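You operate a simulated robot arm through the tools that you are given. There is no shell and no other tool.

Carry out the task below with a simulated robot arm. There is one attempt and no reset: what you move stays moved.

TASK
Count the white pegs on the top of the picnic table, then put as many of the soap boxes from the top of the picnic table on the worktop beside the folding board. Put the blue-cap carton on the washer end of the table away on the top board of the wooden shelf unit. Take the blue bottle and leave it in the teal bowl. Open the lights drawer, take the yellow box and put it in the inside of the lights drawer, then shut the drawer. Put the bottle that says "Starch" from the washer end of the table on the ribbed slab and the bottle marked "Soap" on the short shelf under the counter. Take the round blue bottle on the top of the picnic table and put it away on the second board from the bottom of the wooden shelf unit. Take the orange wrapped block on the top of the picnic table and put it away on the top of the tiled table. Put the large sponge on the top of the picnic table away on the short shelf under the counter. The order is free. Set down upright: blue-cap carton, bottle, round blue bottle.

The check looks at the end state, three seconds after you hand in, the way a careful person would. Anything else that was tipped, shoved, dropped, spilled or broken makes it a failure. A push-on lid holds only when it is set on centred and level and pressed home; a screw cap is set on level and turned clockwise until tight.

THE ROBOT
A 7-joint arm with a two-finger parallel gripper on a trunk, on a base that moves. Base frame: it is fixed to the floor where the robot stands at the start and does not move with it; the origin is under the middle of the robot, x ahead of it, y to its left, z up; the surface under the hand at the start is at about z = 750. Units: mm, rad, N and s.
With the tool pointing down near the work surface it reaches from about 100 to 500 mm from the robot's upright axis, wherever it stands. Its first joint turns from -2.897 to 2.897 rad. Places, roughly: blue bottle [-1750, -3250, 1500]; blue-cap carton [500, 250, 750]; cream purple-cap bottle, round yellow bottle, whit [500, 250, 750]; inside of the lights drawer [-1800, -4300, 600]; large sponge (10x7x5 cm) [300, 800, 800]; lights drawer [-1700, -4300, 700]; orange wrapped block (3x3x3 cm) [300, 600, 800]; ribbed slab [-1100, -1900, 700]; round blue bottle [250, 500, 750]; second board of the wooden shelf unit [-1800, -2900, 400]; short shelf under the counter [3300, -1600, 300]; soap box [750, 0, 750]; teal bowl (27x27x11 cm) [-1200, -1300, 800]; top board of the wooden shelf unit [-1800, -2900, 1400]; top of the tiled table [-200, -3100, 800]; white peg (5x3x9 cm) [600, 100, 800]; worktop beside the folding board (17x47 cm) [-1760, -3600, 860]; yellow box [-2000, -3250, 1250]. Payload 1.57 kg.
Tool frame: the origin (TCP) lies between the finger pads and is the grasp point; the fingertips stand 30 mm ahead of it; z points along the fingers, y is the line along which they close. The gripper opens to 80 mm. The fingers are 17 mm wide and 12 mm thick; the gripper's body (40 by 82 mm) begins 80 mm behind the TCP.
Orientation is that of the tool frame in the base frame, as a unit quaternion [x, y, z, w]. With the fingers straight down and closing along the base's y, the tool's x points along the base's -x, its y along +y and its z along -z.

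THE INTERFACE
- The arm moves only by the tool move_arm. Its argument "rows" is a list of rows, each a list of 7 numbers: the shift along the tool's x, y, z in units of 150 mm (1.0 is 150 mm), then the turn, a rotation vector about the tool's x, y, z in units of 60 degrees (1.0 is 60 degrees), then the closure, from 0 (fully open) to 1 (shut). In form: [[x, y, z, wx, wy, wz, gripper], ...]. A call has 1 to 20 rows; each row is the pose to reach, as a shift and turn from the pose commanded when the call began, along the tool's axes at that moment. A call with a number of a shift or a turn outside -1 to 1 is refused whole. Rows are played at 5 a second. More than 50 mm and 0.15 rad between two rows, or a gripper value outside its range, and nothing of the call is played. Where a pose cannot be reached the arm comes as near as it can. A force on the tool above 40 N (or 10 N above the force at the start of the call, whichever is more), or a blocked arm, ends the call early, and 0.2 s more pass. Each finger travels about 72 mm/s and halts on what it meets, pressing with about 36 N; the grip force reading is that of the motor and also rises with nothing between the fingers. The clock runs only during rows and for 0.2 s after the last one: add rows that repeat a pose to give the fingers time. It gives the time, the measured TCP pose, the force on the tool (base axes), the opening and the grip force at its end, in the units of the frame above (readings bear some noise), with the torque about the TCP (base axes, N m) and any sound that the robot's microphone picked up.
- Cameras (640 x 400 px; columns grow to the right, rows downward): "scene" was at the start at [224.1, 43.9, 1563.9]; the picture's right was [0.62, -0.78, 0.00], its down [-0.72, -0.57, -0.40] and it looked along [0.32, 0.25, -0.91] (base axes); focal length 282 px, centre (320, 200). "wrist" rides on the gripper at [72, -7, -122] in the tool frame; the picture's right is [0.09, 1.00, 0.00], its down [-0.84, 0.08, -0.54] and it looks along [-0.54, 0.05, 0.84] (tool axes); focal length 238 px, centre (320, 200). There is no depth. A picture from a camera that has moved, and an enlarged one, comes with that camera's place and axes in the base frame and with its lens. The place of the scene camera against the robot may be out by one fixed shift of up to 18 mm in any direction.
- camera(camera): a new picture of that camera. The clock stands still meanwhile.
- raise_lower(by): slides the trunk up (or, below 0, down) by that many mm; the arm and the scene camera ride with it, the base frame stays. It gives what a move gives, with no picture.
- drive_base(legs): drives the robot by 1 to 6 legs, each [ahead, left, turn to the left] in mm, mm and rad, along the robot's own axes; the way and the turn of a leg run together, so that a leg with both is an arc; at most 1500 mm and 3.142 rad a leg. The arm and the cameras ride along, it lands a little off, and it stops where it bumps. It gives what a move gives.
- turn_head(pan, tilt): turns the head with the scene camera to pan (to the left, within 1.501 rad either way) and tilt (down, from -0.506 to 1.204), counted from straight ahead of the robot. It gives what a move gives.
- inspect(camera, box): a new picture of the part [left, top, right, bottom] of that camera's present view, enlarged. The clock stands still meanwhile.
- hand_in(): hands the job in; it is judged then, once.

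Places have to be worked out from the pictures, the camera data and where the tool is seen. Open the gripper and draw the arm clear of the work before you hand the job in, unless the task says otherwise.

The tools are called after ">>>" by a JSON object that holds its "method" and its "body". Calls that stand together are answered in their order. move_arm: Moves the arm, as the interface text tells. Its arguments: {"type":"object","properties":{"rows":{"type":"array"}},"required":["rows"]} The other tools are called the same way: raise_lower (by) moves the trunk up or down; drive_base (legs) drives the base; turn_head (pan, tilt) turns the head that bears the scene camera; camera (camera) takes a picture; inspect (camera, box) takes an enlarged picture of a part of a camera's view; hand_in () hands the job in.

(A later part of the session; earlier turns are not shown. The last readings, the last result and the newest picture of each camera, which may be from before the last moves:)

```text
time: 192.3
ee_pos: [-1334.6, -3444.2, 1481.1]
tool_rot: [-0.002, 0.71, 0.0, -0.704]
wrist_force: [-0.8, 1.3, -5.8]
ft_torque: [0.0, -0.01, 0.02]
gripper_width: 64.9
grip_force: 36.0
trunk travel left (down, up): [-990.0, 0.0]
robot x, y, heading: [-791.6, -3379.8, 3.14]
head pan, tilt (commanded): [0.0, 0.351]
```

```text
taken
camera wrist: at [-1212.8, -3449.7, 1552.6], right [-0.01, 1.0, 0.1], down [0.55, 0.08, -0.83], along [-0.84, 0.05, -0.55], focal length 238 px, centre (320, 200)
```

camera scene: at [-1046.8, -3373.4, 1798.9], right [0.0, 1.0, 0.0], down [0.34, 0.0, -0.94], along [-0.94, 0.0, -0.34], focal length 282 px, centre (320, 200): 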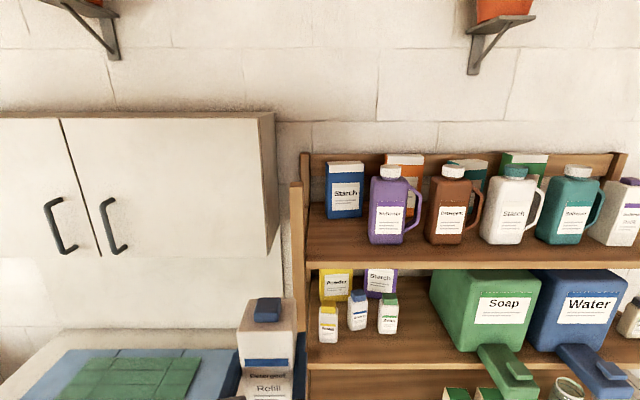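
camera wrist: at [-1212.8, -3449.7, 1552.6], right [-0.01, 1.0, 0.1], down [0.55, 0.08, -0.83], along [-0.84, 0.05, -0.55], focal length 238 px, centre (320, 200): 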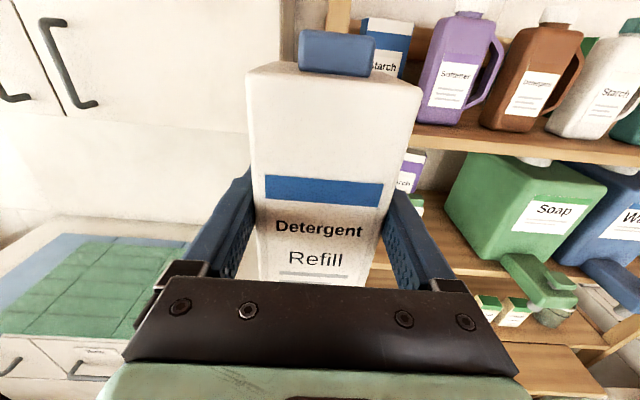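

I'll raise the carton to clear the top board and strafe right so it faces the free gap left by the blue jug (centre y≈-3328).

>>> {"method": "move_arm", "body": {"rows": [[0.15, 0, 0, 0, 0, 0, 1], [0.3, 0, 0, 0, 0, 0, 1], [0.45, 0, 0, 0, 0, 0, 1], [0.62, 0, 0, 0, 0, 0, 1], [0.62, 0, 0, 0, 0, 0, 1]]}}

>>> {"method": "drive_base", "body": {"legs": [[0, -116, 0]]}}

>>> {"method": "drive_base", "body": {"legs": [[150, 0, 0]]}}

>>> {"method": "camera", "body": {"camera": "scene"}}

>>> {"method": "camera", "body": {"camera": "wrist"}}

```text
time: 193.5
ee_pos: [-1333.8, -3443.6, 1576.0]
tool_rot: [-0.002, 0.71, 0.0, -0.704]
wrist_force: [0.5, 0.3, -5.9]
ft_torque: [0.03, -0.04, -0.03]
gripper_width: 65.1
grip_force: 36.3
trunk travel left (down, up): [-990.0, 0.0]
robot x, y, heading: [-790.7, -3382.7, 3.138]
head pan, tilt (commanded): [0.0, 0.351]
```

```text
time: 194.7
ee_pos: [-1334.8, -3335.1, 1575.8]
tool_rot: [-0.002, 0.709, 0.0, -0.705]
wrist_force: [-0.2, 0.3, -5.0]
ft_torque: [0.0, 0.01, 0.01]
gripper_width: 64.9
grip_force: 35.8
trunk travel left (down, up): [-990.0, 0.0]
robot x, y, heading: [-789.0, -3271.9, 3.143]
head pan, tilt (commanded): [0.0, 0.351]
```

```text
time: 196.1
ee_pos: [-1475.6, -3333.6, 1575.2]
tool_rot: [-0.002, 0.709, 0.0, -0.705]
wrist_force: [0.6, -0.4, -6.8]
ft_torque: [0.0, 0.02, 0.01]
gripper_width: 64.6
grip_force: 35.8
trunk travel left (down, up): [-990.0, 0.0]
robot x, y, heading: [-935.8, -3266.9, 3.142]
head pan, tilt (commanded): [0.0, 0.351]
```

```text
taken
camera scene: at [-1188.6, -3262.7, 1799.5], right [0.0, 1.0, 0.0], down [0.34, 0.0, -0.94], along [-0.94, 0.0, -0.34], focal length 282 px, centre (320, 200)
```

scene: 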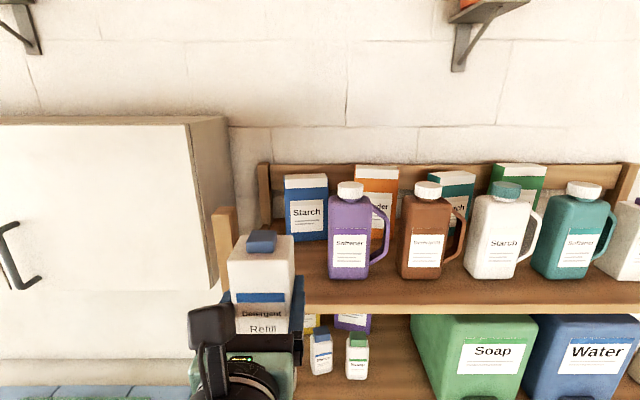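

```text
taken
camera wrist: at [-1355.1, -3339.5, 1647.9], right [0.0, 1.0, 0.1], down [0.55, 0.08, -0.83], along [-0.84, 0.05, -0.54], focal length 238 px, centre (320, 200)
```

wrist: 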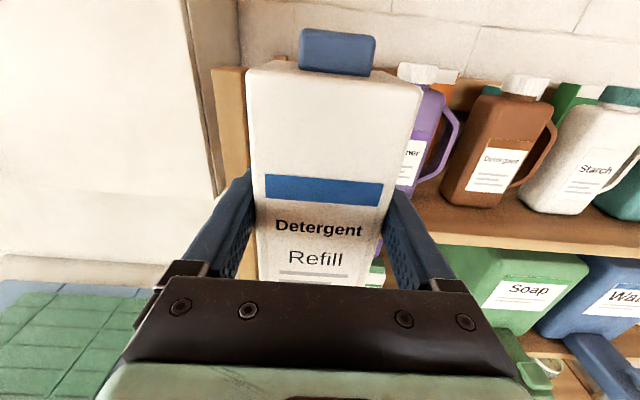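

The gap spans y≈-3415 to -3256, with the box behind at x≈-1853, so (-1705,-3334) is a good spot. Driving 105 mm forward, then extending the arm over the board.

>>> {"method": "drive_base", "body": {"legs": [[105, 0, 0]]}}

>>> {"method": "move_arm", "body": {"rows": [[0, 0, 0.15, 0, 0, 0, 1], [0, 0, 0.3, 0, 0, 0, 1], [0, 0, 0.45, 0, 0, 0, 1], [0, 0, 0.6, 0, 0, 0, 1], [0, 0, 0.75, 0, 0, 0, 1], [0, 0, 0.8, 0, 0, 0, 1]]}}

>>> {"method": "camera", "body": {"camera": "scene"}}

>>> {"method": "camera", "body": {"camera": "wrist"}}

```text
time: 197.2
ee_pos: [-1583.7, -3332.9, 1576.5]
tool_rot: [-0.001, 0.709, 0.001, -0.705]
wrist_force: [-0.2, 0.3, -6.2]
ft_torque: [0.01, -0.02, 0.0]
gripper_width: 64.7
grip_force: 35.8
trunk travel left (down, up): [-990.0, 0.0]
robot x, y, heading: [-1041.8, -3268.9, 3.136]
head pan, tilt (commanded): [0.0, 0.351]
```

```text
time: 198.6
ee_pos: [-1677.6, -3325.9, 1546.8]
tool_rot: [-0.001, 0.709, 0.001, -0.705]
wrist_force: [0.6, 1.0, -5.9]
ft_torque: [-0.01, 0.0, 0.03]
gripper_width: 64.7
grip_force: 36.6
out of reach, approached as far as the arm can: row 2, 3, 4, 5, 6
trunk travel left (down, up): [-990.0, 0.0]
robot x, y, heading: [-1039.0, -3272.2, 3.133]
head pan, tilt (commanded): [0.0, 0.351]
```

```text
taken
camera scene: at [-1295.4, -3262.8, 1799.1], right [0.0, 1.0, 0.0], down [0.34, 0.0, -0.94], along [-0.94, 0.0, -0.34], focal length 282 px, centre (320, 200)
```

scene: 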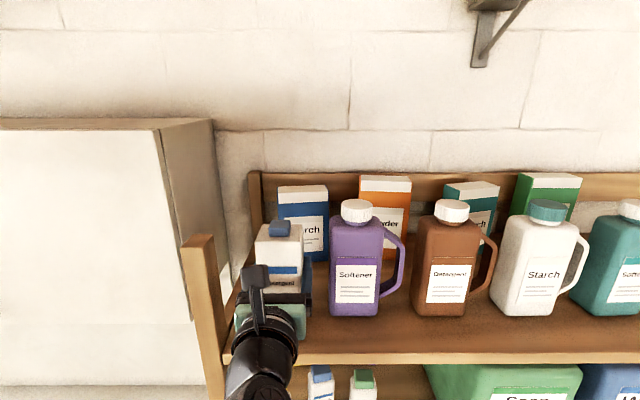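

```text
taken
camera wrist: at [-1555.9, -3332.8, 1617.2], right [0.0, 1.0, 0.1], down [0.55, 0.08, -0.83], along [-0.84, 0.05, -0.54], focal length 238 px, centre (320, 200)
```

wrist: 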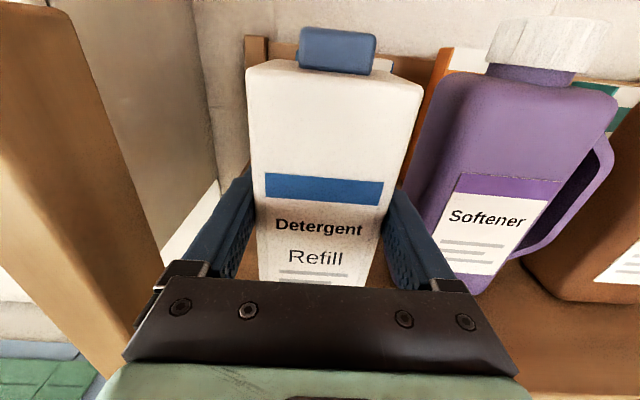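

The arm came to x≈-1678 and dropped to z≈1547 (its limit), which is a fine spot. I'll shift 8 mm left for clearance to the purple jug and lower in small steps.

>>> {"method": "move_arm", "body": {"rows": [[0, -0.03, 0, 0, 0, 0, 1], [0, -0.055, 0, 0, 0, 0, 1], [-0.02, -0.055, 0, 0, 0, 0, 1], [-0.04, -0.055, 0, 0, 0, 0, 1]]}}

>>> {"method": "move_arm", "body": {"rows": [[-0.02, 0, 0, 0, 0, 0, 1], [-0.033, 0, 0, 0, 0, 0, 1]]}}

```text
time: 199.6
ee_pos: [-1677.8, -3334.1, 1538.2]
tool_rot: [-0.001, 0.71, 0.002, -0.704]
wrist_force: [0.2, -1.0, -6.3]
ft_torque: [0.02, -0.03, 0.0]
gripper_width: 64.7
grip_force: 36.1
trunk travel left (down, up): [-990.0, 0.0]
robot x, y, heading: [-1035.5, -3269.9, 3.131]
head pan, tilt (commanded): [0.0, 0.351]
```

```text
time: 200.2
ee_pos: [-1678.5, -3334.3, 1533.4]
tool_rot: [-0.002, 0.71, 0.001, -0.704]
wrist_force: [-1.1, 0.0, -5.1]
ft_torque: [0.01, 0.01, 0.05]
gripper_width: 64.8
grip_force: 35.7
trunk travel left (down, up): [-990.0, 0.0]
robot x, y, heading: [-1040.7, -3271.1, 3.135]
head pan, tilt (commanded): [0.0, 0.351]
```

>>> {"method": "move_arm", "body": {"rows": [[-0.02, 0, 0, 0, 0, 0, 1], [-0.033, 0, 0, 0, 0, 0, 1]]}}

>>> {"method": "move_arm", "body": {"rows": [[-0.02, 0, 0, 0, 0, 0, 1], [-0.033, 0, 0, 0, 0, 0, 1]]}}

```text
time: 200.8
ee_pos: [-1677.2, -3333.8, 1532.6]
tool_rot: [-0.002, 0.707, 0.001, -0.707]
wrist_force: [-5.8, -1.4, 8.3]
ft_torque: [-0.51, 0.15, -0.25]
gripper_width: 65.1
grip_force: 35.9
trunk travel left (down, up): [-990.0, 0.0]
robot x, y, heading: [-1040.0, -3269.1, 3.137]
head pan, tilt (commanded): [0.0, 0.351]
```

```text
time: 201.4
ee_pos: [-1675.0, -3335.8, 1530.7]
tool_rot: [0.003, -0.704, -0.001, 0.71]
wrist_force: [-11.3, -2.3, 29.4]
ft_torque: [-0.39, 0.07, -0.29]
gripper_width: 64.8
grip_force: 35.9
trunk travel left (down, up): [-990.0, 0.0]
robot x, y, heading: [-1036.1, -3273.3, 3.139]
head pan, tilt (commanded): [0.0, 0.351]
```

Contact made (board ≈z 1440). Easing up ~6 mm on the command, then opening.

>>> {"method": "move_arm", "body": {"rows": [[0.04, 0, 0, 0, 0, 0, 1], [0.04, 0, 0, 0, 0, 0, 1], [0.04, 0, 0, 0, 0, 0, 0.12], [0.04, 0, 0, 0, 0, 0, 0.05], [0.04, 0, 0, 0, 0, 0, 0], [0.04, 0, 0, 0, 0, 0, 0]]}}

>>> {"method": "camera", "body": {"camera": "wrist"}}

>>> {"method": "camera", "body": {"camera": "scene"}}

```text
time: 202.8
ee_pos: [-1678.2, -3333.8, 1529.4]
tool_rot: [-0.001, 0.71, 0.001, -0.704]
wrist_force: [-0.3, -0.1, -0.2]
ft_torque: [-0.02, 0.0, 0.01]
gripper_width: 80.1
grip_force: 0.1
trunk travel left (down, up): [-990.0, 0.0]
robot x, y, heading: [-1042.9, -3271.9, 3.136]
head pan, tilt (commanded): [0.0, 0.351]
```

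```text
taken
camera wrist: at [-1555.3, -3339.5, 1601.1], right [0.0, 1.0, 0.1], down [0.55, 0.08, -0.83], along [-0.84, 0.05, -0.55], focal length 238 px, centre (320, 200)
```

wrist: 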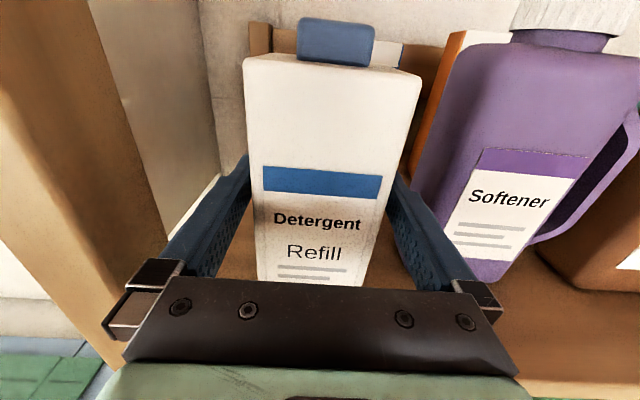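

```text
taken
camera scene: at [-1295.2, -3261.8, 1799.1], right [0.01, 1.0, 0.0], down [0.34, 0.0, -0.94], along [-0.94, 0.0, -0.34], focal length 282 px, centre (320, 200)
```

scene: 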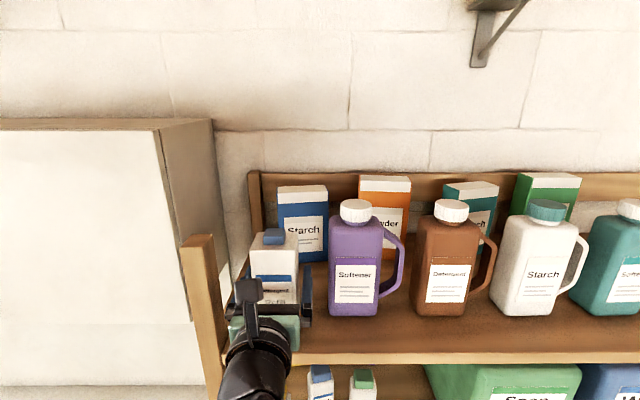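

Carton stands on the top board. Backing the base 200 mm straight out, then looking at the yellow box on the next board.

>>> {"method": "drive_base", "body": {"legs": [[-200, 0, 0]]}}

>>> {"method": "raise_lower", "body": {"by": -250}}

>>> {"method": "camera", "body": {"camera": "wrist"}}

>>> {"method": "camera", "body": {"camera": "scene"}}

```text
time: 204.4
ee_pos: [-1481.3, -3332.2, 1527.7]
tool_rot: [-0.001, 0.71, 0.002, -0.704]
wrist_force: [1.0, 0.3, -0.3]
ft_torque: [0.03, 0.02, 0.0]
gripper_width: 79.8
grip_force: 0.1
trunk travel left (down, up): [-990.0, 0.0]
robot x, y, heading: [-841.7, -3273.4, 3.135]
head pan, tilt (commanded): [0.0, 0.351]
```

```text
time: 207.0
ee_pos: [-1478.9, -3333.2, 1279.1]
tool_rot: [0.0, 0.71, 0.002, -0.704]
wrist_force: [-0.9, -0.1, -0.7]
ft_torque: [0.01, 0.0, -0.06]
gripper_width: 79.8
grip_force: 0.2
trunk travel left (down, up): [-740.0, 250.0]
robot x, y, heading: [-846.6, -3274.0, 3.134]
head pan, tilt (commanded): [0.0, 0.351]
```

```text
taken
camera wrist: at [-1357.7, -3339.0, 1351.1], right [0.0, 1.0, 0.1], down [0.55, 0.08, -0.83], along [-0.84, 0.05, -0.55], focal length 238 px, centre (320, 200)
```

wrist: 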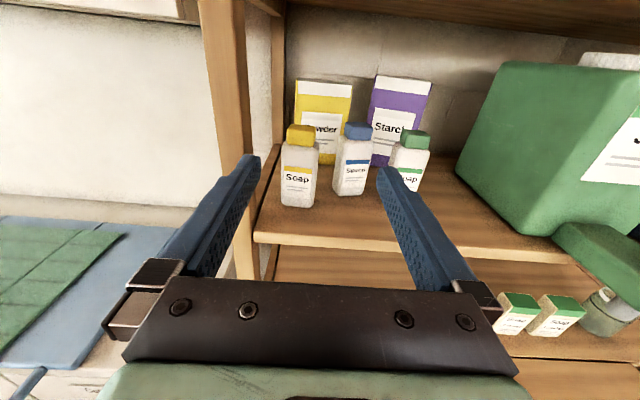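

```text
taken
camera scene: at [-1097.3, -3262.3, 1549.2], right [0.01, 1.0, 0.0], down [0.34, 0.0, -0.94], along [-0.94, 0.01, -0.34], focal length 282 px, centre (320, 200)
```

scene: 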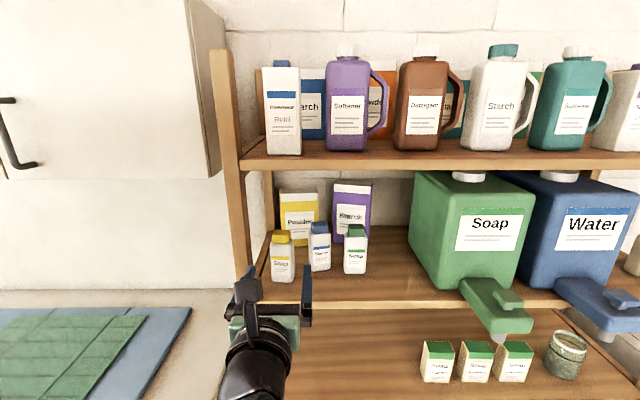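

Carton is fine. The yellow "Powder" box is wide (~115 mm) but thin, with three small bottles in front. I need an accurate look at it, so I'll zoom in.

>>> {"method": "inspect", "body": {"camera": "wrist", "box": [240, 60, 480, 260]}}

>>> {"method": "inspect", "body": {"camera": "scene", "box": [220, 130, 460, 310]}}

```text
2.00 times, centred on (360, 160) of wrist
camera zoom: at [-1357.7, -3339.0, 1351.1], right [0.0, 1.0, 0.1], down [0.55, 0.08, -0.83], along [-0.84, 0.05, -0.55], focal length 477 px, centre (240, 280)
```

zoom: 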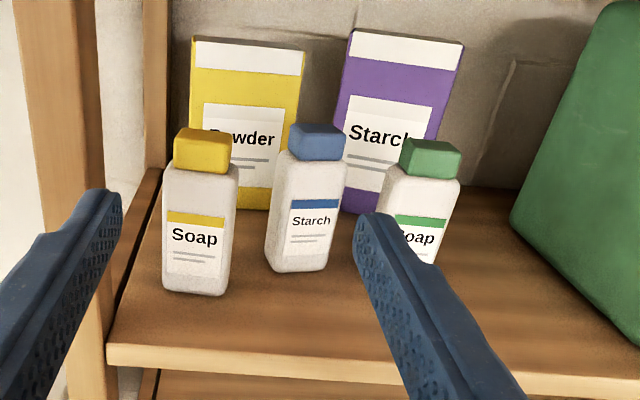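

```text
2.22 times, centred on (340, 220) of scene
camera zoom: at [-1097.3, -3262.3, 1549.2], right [0.01, 1.0, 0.0], down [0.34, 0.0, -0.94], along [-0.94, 0.01, -0.34], focal length 628 px, centre (276, 156)
```

zoom: 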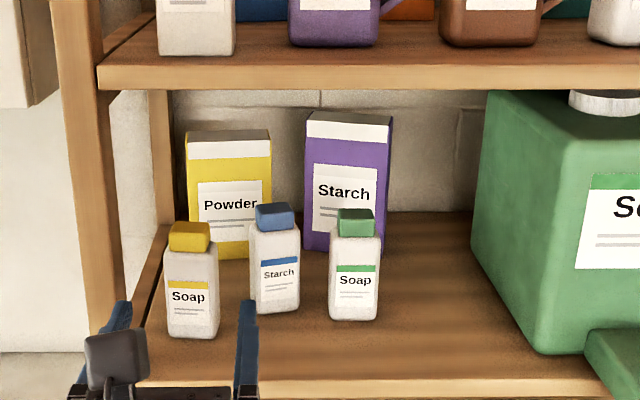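

Measured: bottles ~130 mm tall (tops ≈z 1250) at about (-1700,-3356), (-1760,-3263), (-1745,-3175); yellow box ~116×42×167 mm behind them. The drawer must be open first, so I'll look at the drawers: strafe left along the cabinet.

>>> {"method": "drive_base", "body": {"legs": [[100, 0, 0.008], [0, 850, 0]]}}

>>> {"method": "turn_head", "body": {"pan": 0.0, "tilt": 0.75}}

>>> {"method": "camera", "body": {"camera": "scene"}}

>>> {"method": "camera", "body": {"camera": "wrist"}}

```text
time: 212.3
ee_pos: [-1574.1, -4210.4, 1279.4]
tool_rot: [-0.005, 0.71, -0.003, -0.705]
wrist_force: [-0.8, 0.4, -0.1]
ft_torque: [-0.03, 0.01, 0.02]
gripper_width: 80.1
grip_force: 0.0
trunk travel left (down, up): [-740.0, 250.0]
robot x, y, heading: [-938.4, -4138.1, -3.137]
head pan, tilt (commanded): [0.0, 0.351]
```

```text
time: 213.2
ee_pos: [-1573.0, -4211.2, 1279.9]
tool_rot: [-0.006, 0.71, -0.004, -0.704]
wrist_force: [0.0, 0.0, 0.0]
ft_torque: [0.02, -0.02, 0.01]
gripper_width: 80.1
grip_force: 0.1
trunk travel left (down, up): [-740.0, 250.0]
robot x, y, heading: [-935.7, -4139.6, -3.135]
head pan, tilt (commanded): [0.0, 0.75]
```

```text
taken
camera scene: at [-1182.5, -4134.7, 1513.6], right [-0.01, 1.0, 0.0], down [0.68, 0.01, -0.73], along [-0.73, -0.01, -0.68], focal length 282 px, centre (320, 200)
```

scene: 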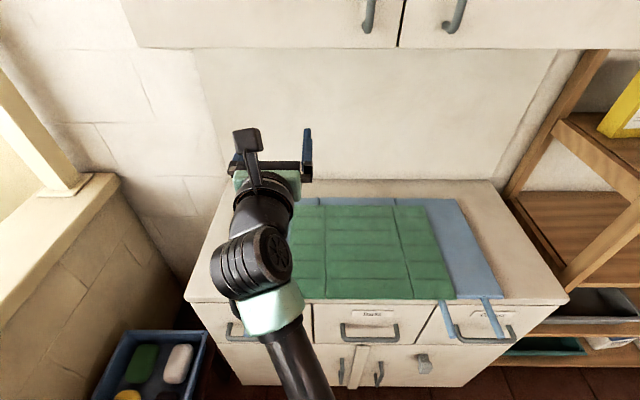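

```text
taken
camera wrist: at [-1452.0, -4215.6, 1351.1], right [-0.01, 1.0, 0.1], down [0.55, 0.09, -0.83], along [-0.84, 0.04, -0.55], focal length 238 px, centre (320, 200)
```

wrist: 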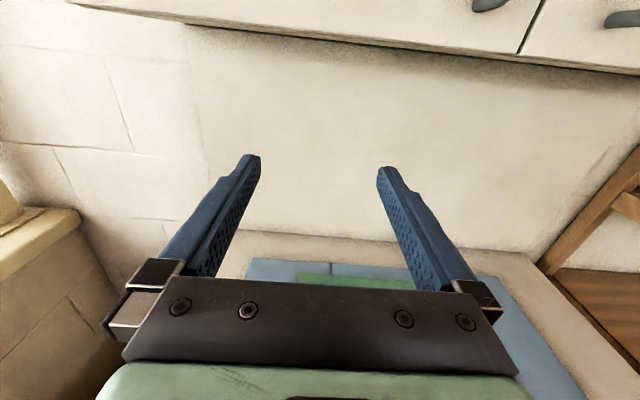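

The arm blocks the left drawer's view. I'll back up 300 mm and zoom on the drawer labels and handles.

>>> {"method": "drive_base", "body": {"legs": [[-300, 0, 0]]}}

>>> {"method": "turn_head", "body": {"pan": 0.15, "tilt": 0.6}}

>>> {"method": "camera", "body": {"camera": "scene"}}

>>> {"method": "inspect", "body": {"camera": "scene", "box": [150, 200, 490, 400]}}

>>> {"method": "camera", "body": {"camera": "wrist"}}

```text
time: 215.3
ee_pos: [-1274.9, -4204.1, 1279.8]
tool_rot: [-0.003, 0.71, 0.0, -0.704]
wrist_force: [0.0, -0.5, -0.5]
ft_torque: [0.0, 0.01, 0.03]
gripper_width: 80.0
grip_force: 0.0
trunk travel left (down, up): [-740.0, 250.0]
robot x, y, heading: [-635.8, -4137.5, 3.14]
head pan, tilt (commanded): [0.0, 0.75]
```

```text
time: 216.0
ee_pos: [-1275.1, -4204.7, 1279.7]
tool_rot: [-0.002, 0.71, 0.0, -0.704]
wrist_force: [0.0, 0.2, -0.7]
ft_torque: [-0.01, 0.0, 0.02]
gripper_width: 80.1
grip_force: 0.1
trunk travel left (down, up): [-740.0, 250.0]
robot x, y, heading: [-639.7, -4140.5, 3.142]
head pan, tilt (commanded): [0.15, 0.6]
```

```text
taken
camera scene: at [-888.6, -4144.8, 1526.3], right [-0.15, 0.99, 0.0], down [0.56, 0.08, -0.82], along [-0.82, -0.12, -0.57], focal length 282 px, centre (320, 200)
```

scene: 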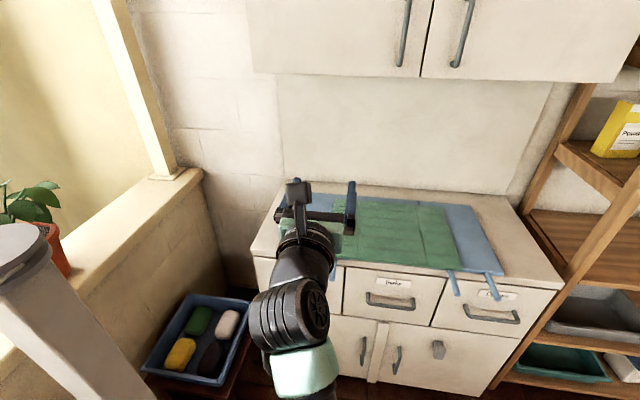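

```text
1.88 times, centred on (320, 300) of scene
camera zoom: at [-888.6, -4144.8, 1526.3], right [-0.15, 0.99, 0.0], down [0.56, 0.08, -0.82], along [-0.82, -0.12, -0.57], focal length 532 px, centre (320, 12)
```

zoom: 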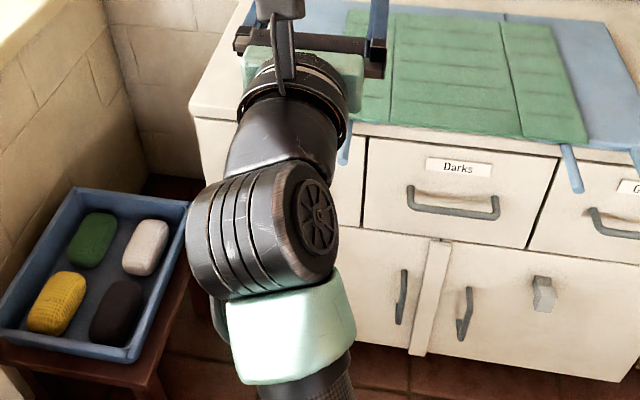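

```text
taken
camera wrist: at [-1154.1, -4210.5, 1351.0], right [-0.01, 1.0, 0.1], down [0.55, 0.08, -0.83], along [-0.84, 0.05, -0.55], focal length 238 px, centre (320, 200)
```

wrist: 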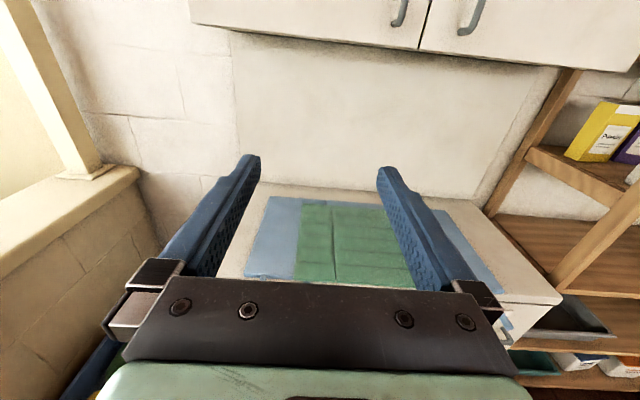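

The middle drawer reads "Darks", so "Lights" should be the left one. I'll lower the trunk 350 mm to view the drawers with the wrist camera.

>>> {"method": "raise_lower", "body": {"by": -350}}

>>> {"method": "camera", "body": {"camera": "wrist"}}

>>> {"method": "camera", "body": {"camera": "scene"}}

```text
time: 219.4
ee_pos: [-1276.0, -4205.9, 929.8]
tool_rot: [-0.003, 0.71, -0.001, -0.704]
wrist_force: [-0.2, 0.2, 0.3]
ft_torque: [0.01, 0.01, 0.0]
gripper_width: 80.0
grip_force: 0.2
trunk travel left (down, up): [-390.0, 600.0]
robot x, y, heading: [-637.9, -4138.8, 3.144]
head pan, tilt (commanded): [0.15, 0.6]
```

```text
taken
camera wrist: at [-1154.1, -4210.5, 1001.1], right [-0.01, 1.0, 0.1], down [0.55, 0.08, -0.83], along [-0.84, 0.05, -0.55], focal length 238 px, centre (320, 200)
```

wrist: 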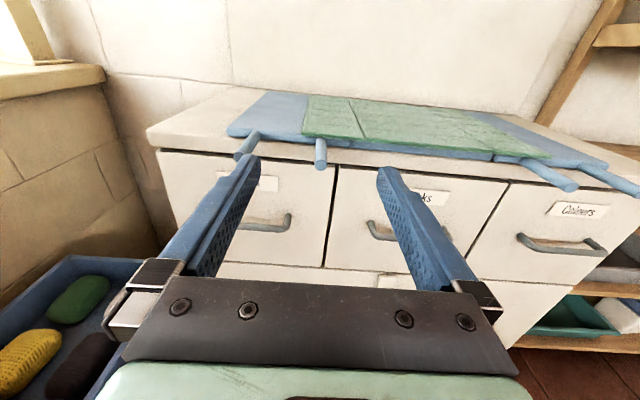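

```text
taken
camera scene: at [-888.5, -4144.9, 1176.4], right [-0.15, 0.99, 0.0], down [0.56, 0.08, -0.83], along [-0.82, -0.12, -0.56], focal length 282 px, centre (320, 200)
```

scene: 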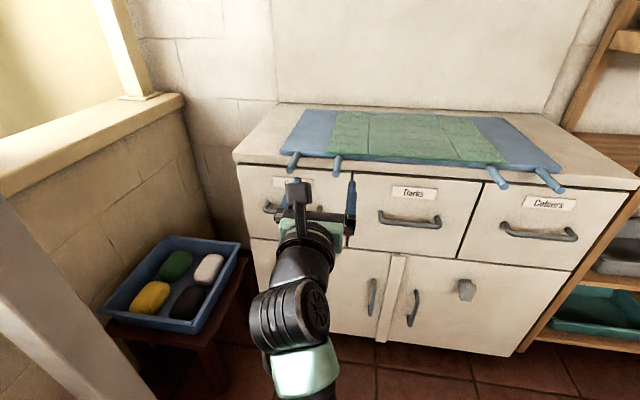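

"Lights" is the left drawer, its handle near y≈-4340, z≈715. I'll strafe left 130 mm and view it face-on.

>>> {"method": "drive_base", "body": {"legs": [[0, 130, 0]]}}

>>> {"method": "raise_lower", "body": {"by": -120}}

>>> {"method": "camera", "body": {"camera": "wrist"}}

>>> {"method": "camera", "body": {"camera": "scene"}}

```text
time: 220.7
ee_pos: [-1281.9, -4323.3, 928.0]
tool_rot: [0.004, 0.713, -0.006, -0.701]
wrist_force: [0.5, 0.1, 0.2]
ft_torque: [0.01, 0.0, 0.02]
gripper_width: 79.9
grip_force: 0.0
trunk travel left (down, up): [-390.0, 600.0]
robot x, y, heading: [-639.3, -4271.6, 3.14]
head pan, tilt (commanded): [0.15, 0.6]
```

```text
time: 222.4
ee_pos: [-1280.2, -4326.7, 928.8]
tool_rot: [0.004, 0.712, -0.008, -0.702]
wrist_force: [-0.3, -0.5, 0.1]
ft_torque: [0.0, -0.01, 0.03]
gripper_width: 80.3
grip_force: 0.0
trunk travel left (down, up): [-390.0, 600.0]
robot x, y, heading: [-640.5, -4274.6, 3.142]
head pan, tilt (commanded): [0.15, 0.6]
stopped: the arm was blocked; the commanded pose is now the measured one
```

```text
taken
camera wrist: at [-1159.3, -4330.4, 1001.3], right [-0.01, 1.0, 0.08], down [0.55, 0.07, -0.83], along [-0.83, 0.04, -0.55], focal length 238 px, centre (320, 200)
```

wrist: 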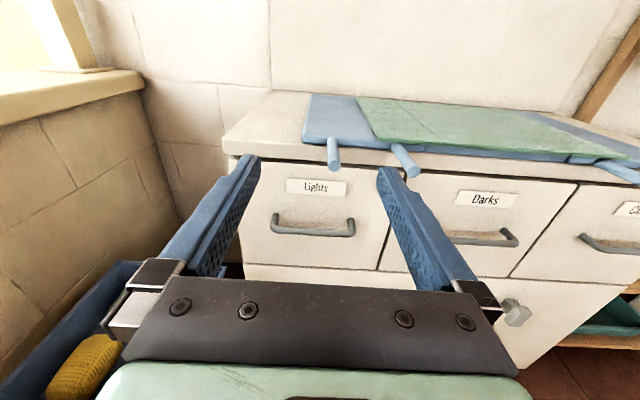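

```text
taken
camera scene: at [-895.2, -4261.4, 1177.2], right [-0.15, 0.99, -0.02], down [0.56, 0.07, -0.82], along [-0.81, -0.13, -0.57], focal length 282 px, centre (320, 200)
```

scene: 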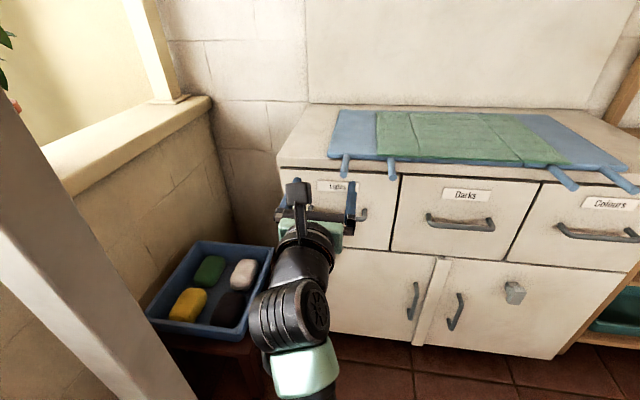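

Something is blocking the arm (the robot even tilts slightly). I'll look around on the left side to see what the arm or base is touching.

>>> {"method": "turn_head", "body": {"pan": 0.9, "tilt": 0.9}}

>>> {"method": "camera", "body": {"camera": "scene"}}

>>> {"method": "turn_head", "body": {"pan": 0.0, "tilt": 1.2}}

>>> {"method": "camera", "body": {"camera": "scene"}}

>>> {"method": "turn_head", "body": {"pan": 1.5, "tilt": 0.6}}

>>> {"method": "camera", "body": {"camera": "scene"}}

```text
time: 223.5
ee_pos: [-1282.1, -4325.3, 926.6]
tool_rot: [0.004, 0.713, -0.008, -0.701]
wrist_force: [-0.4, 0.3, -0.3]
ft_torque: [0.01, 0.01, 0.01]
gripper_width: 80.0
grip_force: 0.0
trunk travel left (down, up): [-390.0, 600.0]
robot x, y, heading: [-638.9, -4271.0, 3.137]
head pan, tilt (commanded): [0.901, 0.901]
```

```text
taken
camera scene: at [-856.2, -4307.9, 1152.8], right [-0.78, 0.62, -0.02], down [0.49, 0.6, -0.63], along [-0.38, -0.5, -0.78], focal length 282 px, centre (320, 200)
```

scene: 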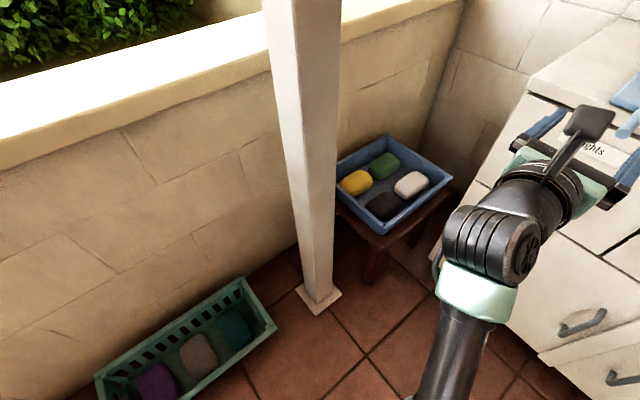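

```text
time: 224.7
ee_pos: [-1281.4, -4326.4, 927.6]
tool_rot: [0.004, 0.713, -0.007, -0.701]
wrist_force: [1.2, 0.5, -0.2]
ft_torque: [-0.04, -0.01, -0.02]
gripper_width: 79.9
grip_force: 0.0
trunk travel left (down, up): [-390.0, 600.0]
robot x, y, heading: [-642.2, -4274.1, 3.142]
head pan, tilt (commanded): [0.0, 1.201]
```

```text
taken
camera scene: at [-865.1, -4249.6, 1131.9], right [0.0, 1.0, -0.02], down [0.94, -0.01, -0.35], along [-0.35, -0.02, -0.94], focal length 282 px, centre (320, 200)
```

scene: 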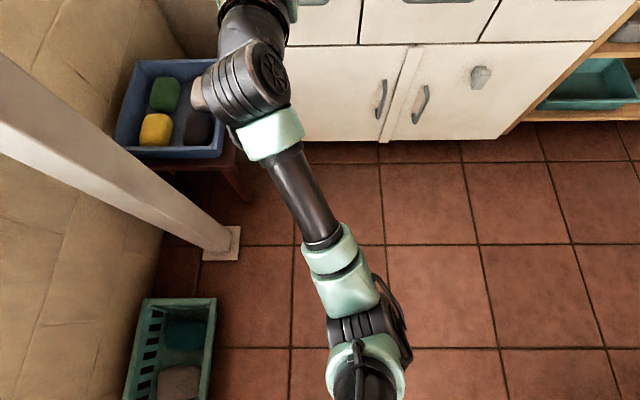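

```text
time: 226.3
ee_pos: [-1281.7, -4326.4, 927.0]
tool_rot: [0.004, 0.713, -0.006, -0.702]
wrist_force: [-0.4, -0.8, -0.4]
ft_torque: [-0.02, 0.01, 0.02]
gripper_width: 80.1
grip_force: 0.1
trunk travel left (down, up): [-390.0, 600.0]
robot x, y, heading: [-639.3, -4274.1, 3.132]
head pan, tilt (commanded): [1.499, 0.6]
```

```text
taken
camera scene: at [-816.1, -4337.3, 1178.6], right [-1.0, 0.07, -0.01], down [0.05, 0.55, -0.83], along [-0.06, -0.83, -0.55], focal length 282 px, centre (320, 200)
```

scene: 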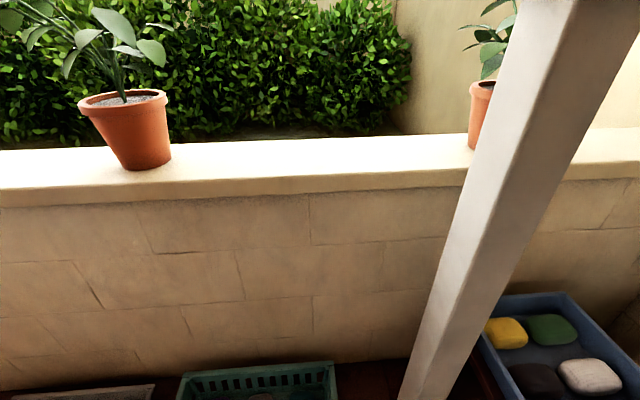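

Nothing visible is touching the arm; perhaps the base's left side met the floor basket. I'll strafe 60 mm to the right and see if the tilt disappears.

>>> {"method": "drive_base", "body": {"legs": [[0, -60, 0]]}}

>>> {"method": "turn_head", "body": {"pan": 0.9, "tilt": 0.9}}

>>> {"method": "camera", "body": {"camera": "scene"}}

>>> {"method": "camera", "body": {"camera": "wrist"}}

```text
time: 227.2
ee_pos: [-1288.4, -4311.6, 928.7]
tool_rot: [-0.005, 0.716, 0.005, -0.698]
wrist_force: [-0.7, -0.2, -0.2]
ft_torque: [-0.03, 0.01, -0.01]
gripper_width: 80.2
grip_force: 0.0
trunk travel left (down, up): [-390.0, 600.0]
robot x, y, heading: [-640.8, -4242.3, 3.139]
head pan, tilt (commanded): [1.499, 0.6]
```

```text
time: 228.2
ee_pos: [-1288.5, -4307.3, 928.1]
tool_rot: [-0.004, 0.716, 0.004, -0.698]
wrist_force: [-0.1, 0.8, -0.6]
ft_torque: [0.05, 0.0, 0.03]
gripper_width: 80.2
grip_force: 0.2
trunk travel left (down, up): [-390.0, 600.0]
robot x, y, heading: [-636.9, -4239.9, 3.132]
head pan, tilt (commanded): [0.901, 0.901]
```

```text
taken
camera scene: at [-864.4, -4299.6, 1157.8], right [-0.78, 0.63, -0.01], down [0.5, 0.62, -0.61], along [-0.38, -0.48, -0.79], focal length 282 px, centre (320, 200)
```

scene: 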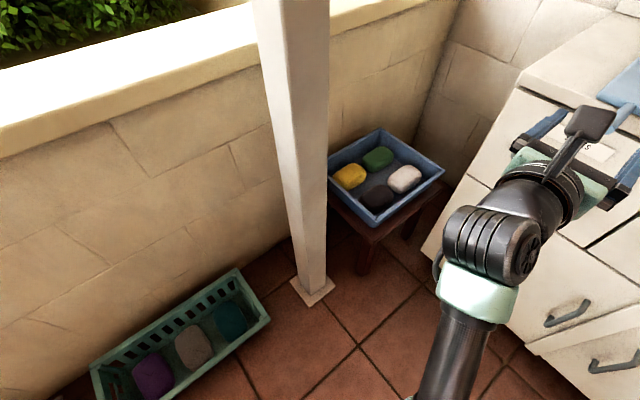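

```text
taken
camera wrist: at [-1168.0, -4315.6, 1001.9], right [0.0, 0.99, 0.1], down [0.56, 0.09, -0.82], along [-0.83, 0.06, -0.56], focal length 238 px, centre (320, 200)
```

wrist: 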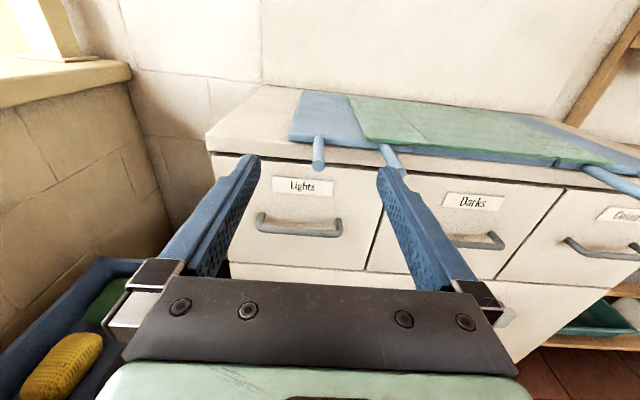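

The base still seems hindered. I'll look at both sides and below to find what it is touching.

>>> {"method": "turn_head", "body": {"pan": -1.5, "tilt": 1.0}}

>>> {"method": "camera", "body": {"camera": "scene"}}

>>> {"method": "turn_head", "body": {"pan": 1.5, "tilt": 1.2}}

>>> {"method": "camera", "body": {"camera": "scene"}}

```text
time: 230.4
ee_pos: [-1288.1, -4306.6, 927.3]
tool_rot: [-0.003, 0.716, 0.003, -0.698]
wrist_force: [0.2, 0.1, -0.4]
ft_torque: [0.01, 0.02, 0.02]
gripper_width: 80.1
grip_force: 0.1
trunk travel left (down, up): [-390.0, 600.0]
robot x, y, heading: [-637.8, -4241.0, 3.142]
head pan, tilt (commanded): [-1.499, 1.0]
```

```text
taken
camera scene: at [-820.8, -4167.6, 1150.8], right [1.0, 0.07, 0.02], down [0.06, -0.84, -0.54], along [-0.02, 0.54, -0.84], focal length 282 px, centre (320, 200)
```

scene: 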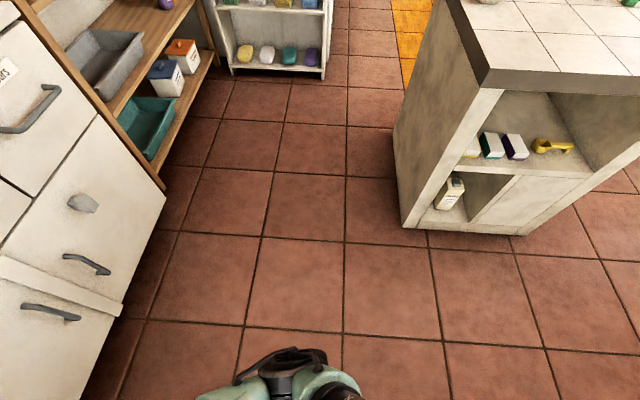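

```text
time: 233.1
ee_pos: [-1285.6, -4304.8, 927.6]
tool_rot: [-0.001, 0.716, 0.002, -0.699]
wrist_force: [0.2, 0.4, -0.3]
ft_torque: [0.0, 0.0, 0.02]
gripper_width: 79.8
grip_force: 0.0
trunk travel left (down, up): [-390.0, 600.0]
robot x, y, heading: [-640.6, -4243.7, 3.14]
head pan, tilt (commanded): [1.499, 1.201]
```

```text
taken
camera scene: at [-819.3, -4289.7, 1136.9], right [-1.0, 0.08, -0.01], down [0.08, 0.93, -0.36], along [-0.01, -0.36, -0.93], focal length 282 px, centre (320, 200)
```

scene: 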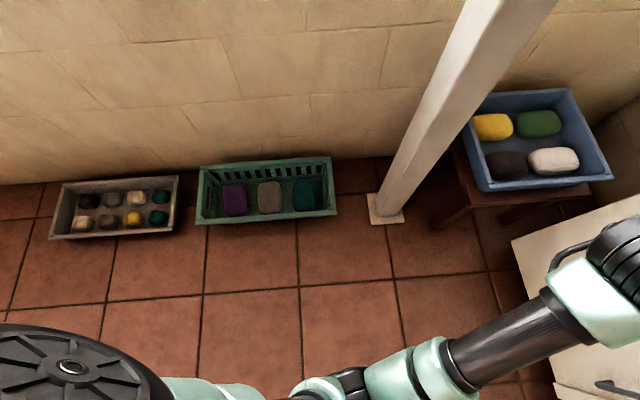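

Nothing visible touches the base. I'll strafe further right 100 mm and see whether the pose readings return to normal.

>>> {"method": "drive_base", "body": {"legs": [[0, -75, 0]]}}

>>> {"method": "turn_head", "body": {"pan": 0.0, "tilt": 0.9}}

>>> {"method": "camera", "body": {"camera": "scene"}}

```text
time: 234.1
ee_pos: [-1288.2, -4294.9, 927.8]
tool_rot: [-0.004, 0.716, 0.007, -0.698]
wrist_force: [1.0, 0.2, 0.2]
ft_torque: [0.0, -0.02, -0.01]
gripper_width: 80.1
grip_force: 0.1
trunk travel left (down, up): [-390.0, 600.0]
robot x, y, heading: [-638.8, -4226.8, 3.137]
head pan, tilt (commanded): [1.499, 1.201]
```

```text
time: 235.7
ee_pos: [-1287.9, -4288.8, 927.7]
tool_rot: [-0.001, 0.717, 0.007, -0.698]
wrist_force: [0.3, -0.2, -0.5]
ft_torque: [-0.02, -0.02, -0.01]
gripper_width: 80.1
grip_force: 0.0
trunk travel left (down, up): [-390.0, 600.0]
robot x, y, heading: [-637.1, -4227.7, 3.131]
head pan, tilt (commanded): [0.0, 0.901]
```

```text
taken
camera scene: at [-892.1, -4223.2, 1157.3], right [0.01, 1.0, 0.01], down [0.79, -0.01, -0.61], along [-0.61, 0.01, -0.79], focal length 282 px, centre (320, 200)
```

scene: 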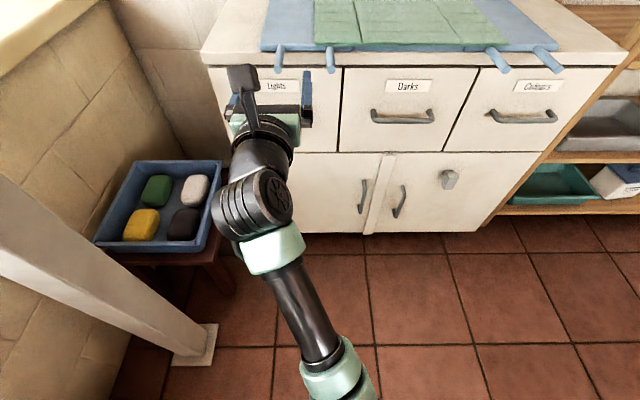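

It only moved 14 of 75 mm, so the base is hung up. I'll try a small forward move and compare.

>>> {"method": "drive_base", "body": {"legs": [[60, 0, 0]]}}

>>> {"method": "drive_base", "body": {"legs": [[0, -60, 0]]}}

```text
time: 236.7
ee_pos: [-1346.4, -4290.5, 926.5]
tool_rot: [-0.001, 0.716, 0.006, -0.698]
wrist_force: [-0.1, 0.2, 0.6]
ft_torque: [0.0, 0.02, -0.01]
gripper_width: 80.1
grip_force: 0.1
trunk travel left (down, up): [-390.0, 600.0]
robot x, y, heading: [-695.4, -4226.7, 3.127]
head pan, tilt (commanded): [0.0, 0.901]
```

```text
time: 237.6
ee_pos: [-1347.9, -4281.7, 928.3]
tool_rot: [-0.001, 0.716, 0.009, -0.698]
wrist_force: [-0.2, 0.3, 0.6]
ft_torque: [0.01, -0.01, -0.01]
gripper_width: 79.7
grip_force: 0.0
trunk travel left (down, up): [-390.0, 600.0]
robot x, y, heading: [-696.8, -4220.5, 3.127]
head pan, tilt (commanded): [0.0, 0.901]
```

Forward motion works but rightward does not. I'll raise the trunk 150 mm in case something of the arm is hooked, then retry.

>>> {"method": "raise_lower", "body": {"by": 150}}

>>> {"method": "drive_base", "body": {"legs": [[0, -60, 0]]}}

```text
time: 239.4
ee_pos: [-1335.9, -4273.9, 1077.7]
tool_rot: [0.003, 0.71, 0.005, -0.704]
wrist_force: [-0.3, 0.1, -1.1]
ft_torque: [0.02, 0.01, 0.02]
gripper_width: 80.0
grip_force: 0.0
trunk travel left (down, up): [-540.0, 450.0]
robot x, y, heading: [-703.8, -4220.2, 3.127]
head pan, tilt (commanded): [0.0, 0.901]
```

```text
time: 240.3
ee_pos: [-1334.3, -4212.5, 1080.1]
tool_rot: [0.003, 0.71, 0.005, -0.704]
wrist_force: [-0.1, 0.7, 0.9]
ft_torque: [-0.02, -0.03, 0.06]
gripper_width: 80.1
grip_force: 0.0
trunk travel left (down, up): [-540.0, 450.0]
robot x, y, heading: [-696.7, -4160.3, 3.126]
head pan, tilt (commanded): [0.0, 0.901]
```

Raising the trunk freed it. I'll look down at the arm from the head to understand which part hung low.

>>> {"method": "turn_head", "body": {"pan": 0.6, "tilt": 1.2}}

>>> {"method": "camera", "body": {"camera": "scene"}}

>>> {"method": "turn_head", "body": {"pan": 1.5, "tilt": 1.2}}

>>> {"method": "camera", "body": {"camera": "scene"}}

>>> {"method": "turn_head", "body": {"pan": -1.5, "tilt": 1.2}}

>>> {"method": "camera", "body": {"camera": "scene"}}

```text
time: 241.3
ee_pos: [-1335.1, -4214.2, 1079.3]
tool_rot: [0.003, 0.71, 0.005, -0.704]
wrist_force: [-0.6, -0.1, 0.7]
ft_torque: [-0.02, 0.01, 0.01]
gripper_width: 80.1
grip_force: 0.0
trunk travel left (down, up): [-540.0, 450.0]
robot x, y, heading: [-693.1, -4158.5, 3.126]
head pan, tilt (commanded): [0.6, 1.201]
```

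```text
taken
camera scene: at [-906.5, -4178.8, 1281.7], right [-0.55, 0.83, 0.0], down [0.78, 0.51, -0.36], along [-0.3, -0.2, -0.93], focal length 282 px, centre (320, 200)
```

scene: 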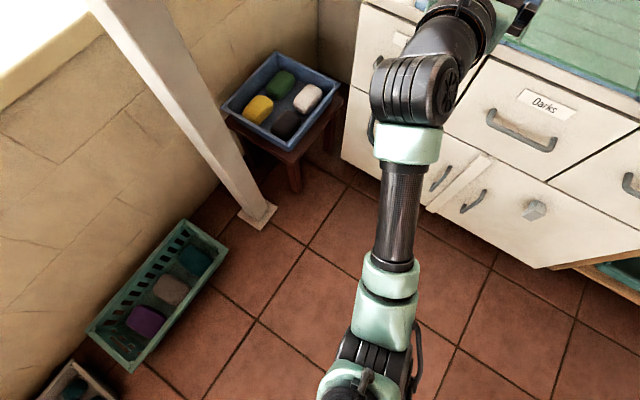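

```text
time: 242.5
ee_pos: [-1335.6, -4212.9, 1078.5]
tool_rot: [0.002, 0.71, 0.004, -0.705]
wrist_force: [0.1, -0.5, -0.1]
ft_torque: [0.01, 0.02, -0.02]
gripper_width: 79.8
grip_force: 0.0
trunk travel left (down, up): [-540.0, 450.0]
robot x, y, heading: [-697.3, -4156.6, 3.13]
head pan, tilt (commanded): [1.499, 1.201]
```

```text
taken
camera scene: at [-864.7, -4203.6, 1281.6], right [-1.0, 0.09, 0.0], down [0.08, 0.93, -0.36], along [-0.03, -0.36, -0.93], focal length 282 px, centre (320, 200)
```

scene: 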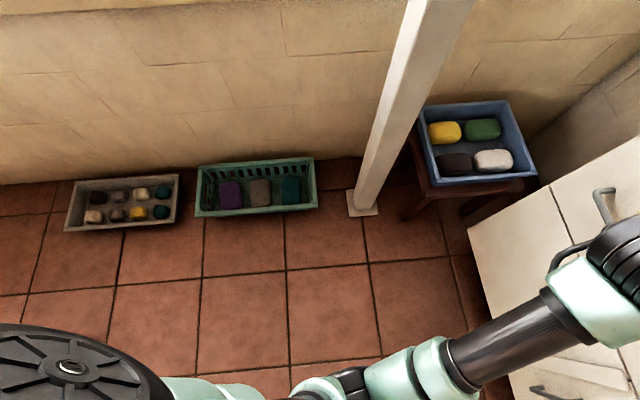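

```text
time: 245.1
ee_pos: [-1334.3, -4214.3, 1079.0]
tool_rot: [0.002, 0.71, 0.005, -0.704]
wrist_force: [-0.2, 0.0, 0.2]
ft_torque: [-0.01, 0.02, -0.02]
gripper_width: 79.9
grip_force: 0.0
trunk travel left (down, up): [-540.0, 450.0]
robot x, y, heading: [-700.2, -4158.8, 3.128]
head pan, tilt (commanded): [-1.499, 1.201]
```

```text
taken
camera scene: at [-863.0, -4092.1, 1281.6], right [1.0, 0.06, 0.0], down [0.05, -0.93, -0.36], along [-0.02, 0.36, -0.93], focal length 282 px, centre (320, 200)
```

scene: 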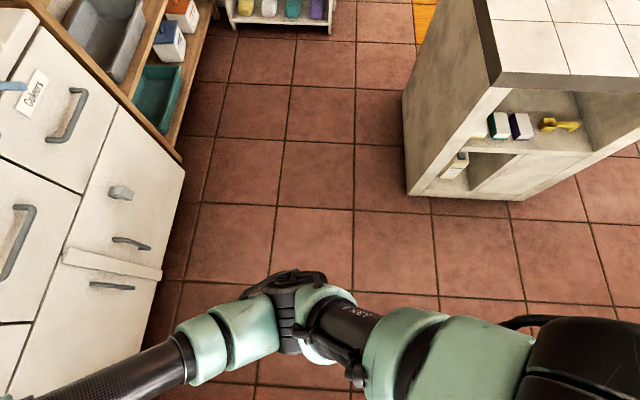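

Posture: shoulder high, elbow below; I'll avoid low trunk in this pose and use the arm to go down instead. Backing up 100 mm, strafing left 120 mm with the trunk as it is, then lowering the arm to view the handle.

>>> {"method": "drive_base", "body": {"legs": [[-60, 0, 0.012], [0, 120, 0]]}}

>>> {"method": "move_arm", "body": {"rows": [[-0.2, 0, -0.2, 0, 0, 0, 0], [-0.4, 0, -0.4, 0, 0, 0, 0], [-0.6, 0, -0.6, 0, 0, 0, 0], [-0.8, 0, -0.8, 0, 0, 0, 0], [-1, 0, -1, 0, 0, 0, 0]]}}

>>> {"method": "camera", "body": {"camera": "wrist"}}

```text
time: 247.0
ee_pos: [-1273.8, -4344.3, 1078.6]
tool_rot: [0.0, 0.709, 0.002, -0.705]
wrist_force: [0.6, 0.1, 0.5]
ft_torque: [0.03, 0.02, -0.01]
gripper_width: 80.0
grip_force: 0.1
trunk travel left (down, up): [-540.0, 450.0]
robot x, y, heading: [-637.4, -4279.1, 3.136]
head pan, tilt (commanded): [-1.499, 1.201]
```

```text
time: 248.2
ee_pos: [-1120.8, -4345.6, 928.1]
tool_rot: [-0.001, 0.71, 0.002, -0.704]
wrist_force: [-0.7, 0.0, -0.3]
ft_torque: [-0.03, -0.01, 0.02]
gripper_width: 80.2
grip_force: 0.0
trunk travel left (down, up): [-540.0, 450.0]
robot x, y, heading: [-638.3, -4279.9, 3.135]
head pan, tilt (commanded): [-1.499, 1.201]
```

```text
taken
camera wrist: at [-999.0, -4352.5, 1000.4], right [0.0, 1.0, 0.1], down [0.55, 0.08, -0.83], along [-0.84, 0.05, -0.55], focal length 238 px, centre (320, 200)
```

wrist: 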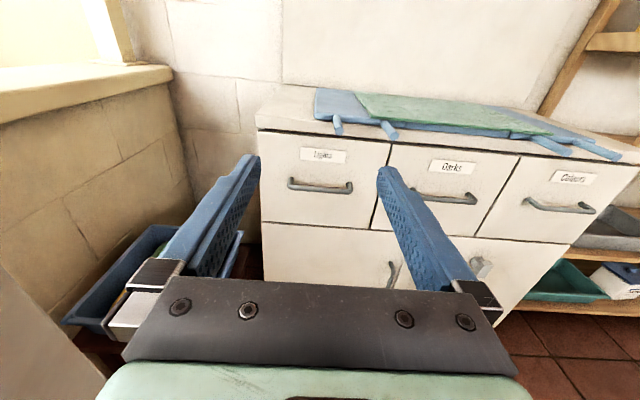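

No contact this time. Zooming on the Lights drawer handle.

>>> {"method": "inspect", "body": {"camera": "wrist", "box": [240, 110, 420, 240]}}

```text
3.08 times, centred on (330, 175) of wrist
camera zoom: at [-999.0, -4352.5, 1000.4], right [0.0, 1.0, 0.1], down [0.55, 0.08, -0.83], along [-0.84, 0.05, -0.55], focal length 733 px, centre (289, 277)
```

zoom: 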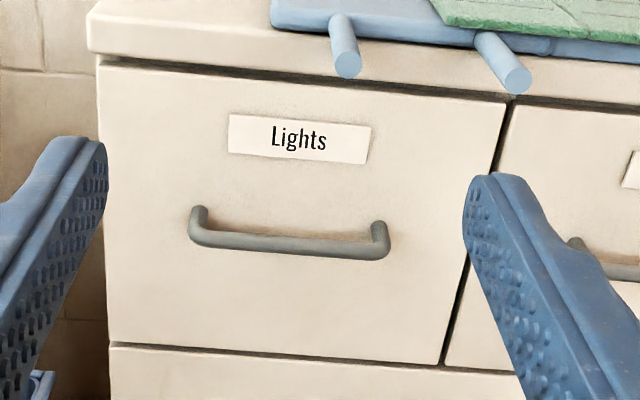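

"Lights" confirmed. The handle bar runs y≈-4401…-4250 at x≈-1495, z≈708. I'll roll the gripper 90° so the fingers close vertically around the bar.

>>> {"method": "move_arm", "body": {"rows": [[0, 0, 0, 0, 0, 0.125, 0], [0, 0, 0, 0, 0, 0.25, 0], [0, 0, 0, 0, 0, 0.375, 0], [0, 0, 0, 0, 0, 0.5, 0], [0, 0, 0, 0, 0, 0.625, 0], [0, 0, 0, 0, 0, 0.75, 0], [0, 0, 0, 0, 0, 0.875, 0], [0, 0, 0, 0, 0, 1, 0]]}}

>>> {"method": "move_arm", "body": {"rows": [[0, 0, 0, 0, 0, 0.125, 0], [0, 0, 0, 0, 0, 0.25, 0], [0, 0, 0, 0, 0, 0.375, 0], [0, 0, 0, 0, 0, 0.5, 0], [0, 0, 0, 0, 0, 0.5, 0]]}}

>>> {"method": "camera", "body": {"camera": "wrist"}}

```text
time: 250.0
ee_pos: [-1123.2, -4344.1, 930.6]
tool_rot: [0.356, 0.615, -0.352, -0.61]
wrist_force: [0.4, -0.1, -0.6]
ft_torque: [0.0, 0.05, -0.01]
gripper_width: 80.0
grip_force: 0.1
trunk travel left (down, up): [-540.0, 450.0]
robot x, y, heading: [-636.1, -4281.4, 3.136]
head pan, tilt (commanded): [-1.499, 1.201]
```

```text
time: 251.2
ee_pos: [-1124.8, -4343.5, 930.9]
tool_rot: [0.502, 0.502, -0.497, -0.499]
wrist_force: [0.0, -0.3, 0.2]
ft_torque: [-0.03, 0.05, 0.01]
gripper_width: 80.2
grip_force: 0.0
trunk travel left (down, up): [-540.0, 450.0]
robot x, y, heading: [-638.2, -4283.9, 3.138]
head pan, tilt (commanded): [-1.499, 1.201]
```

```text
taken
camera wrist: at [-1001.6, -4271.0, 937.2], right [0.01, 0.09, -1.0], down [0.54, -0.84, -0.07], along [-0.84, -0.54, -0.06], focal length 238 px, centre (320, 200)
```

wrist: 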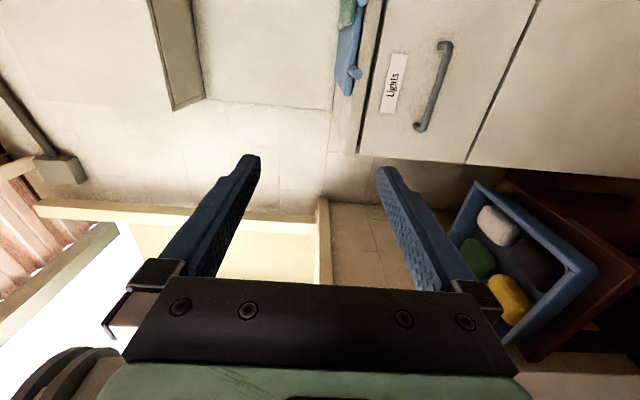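

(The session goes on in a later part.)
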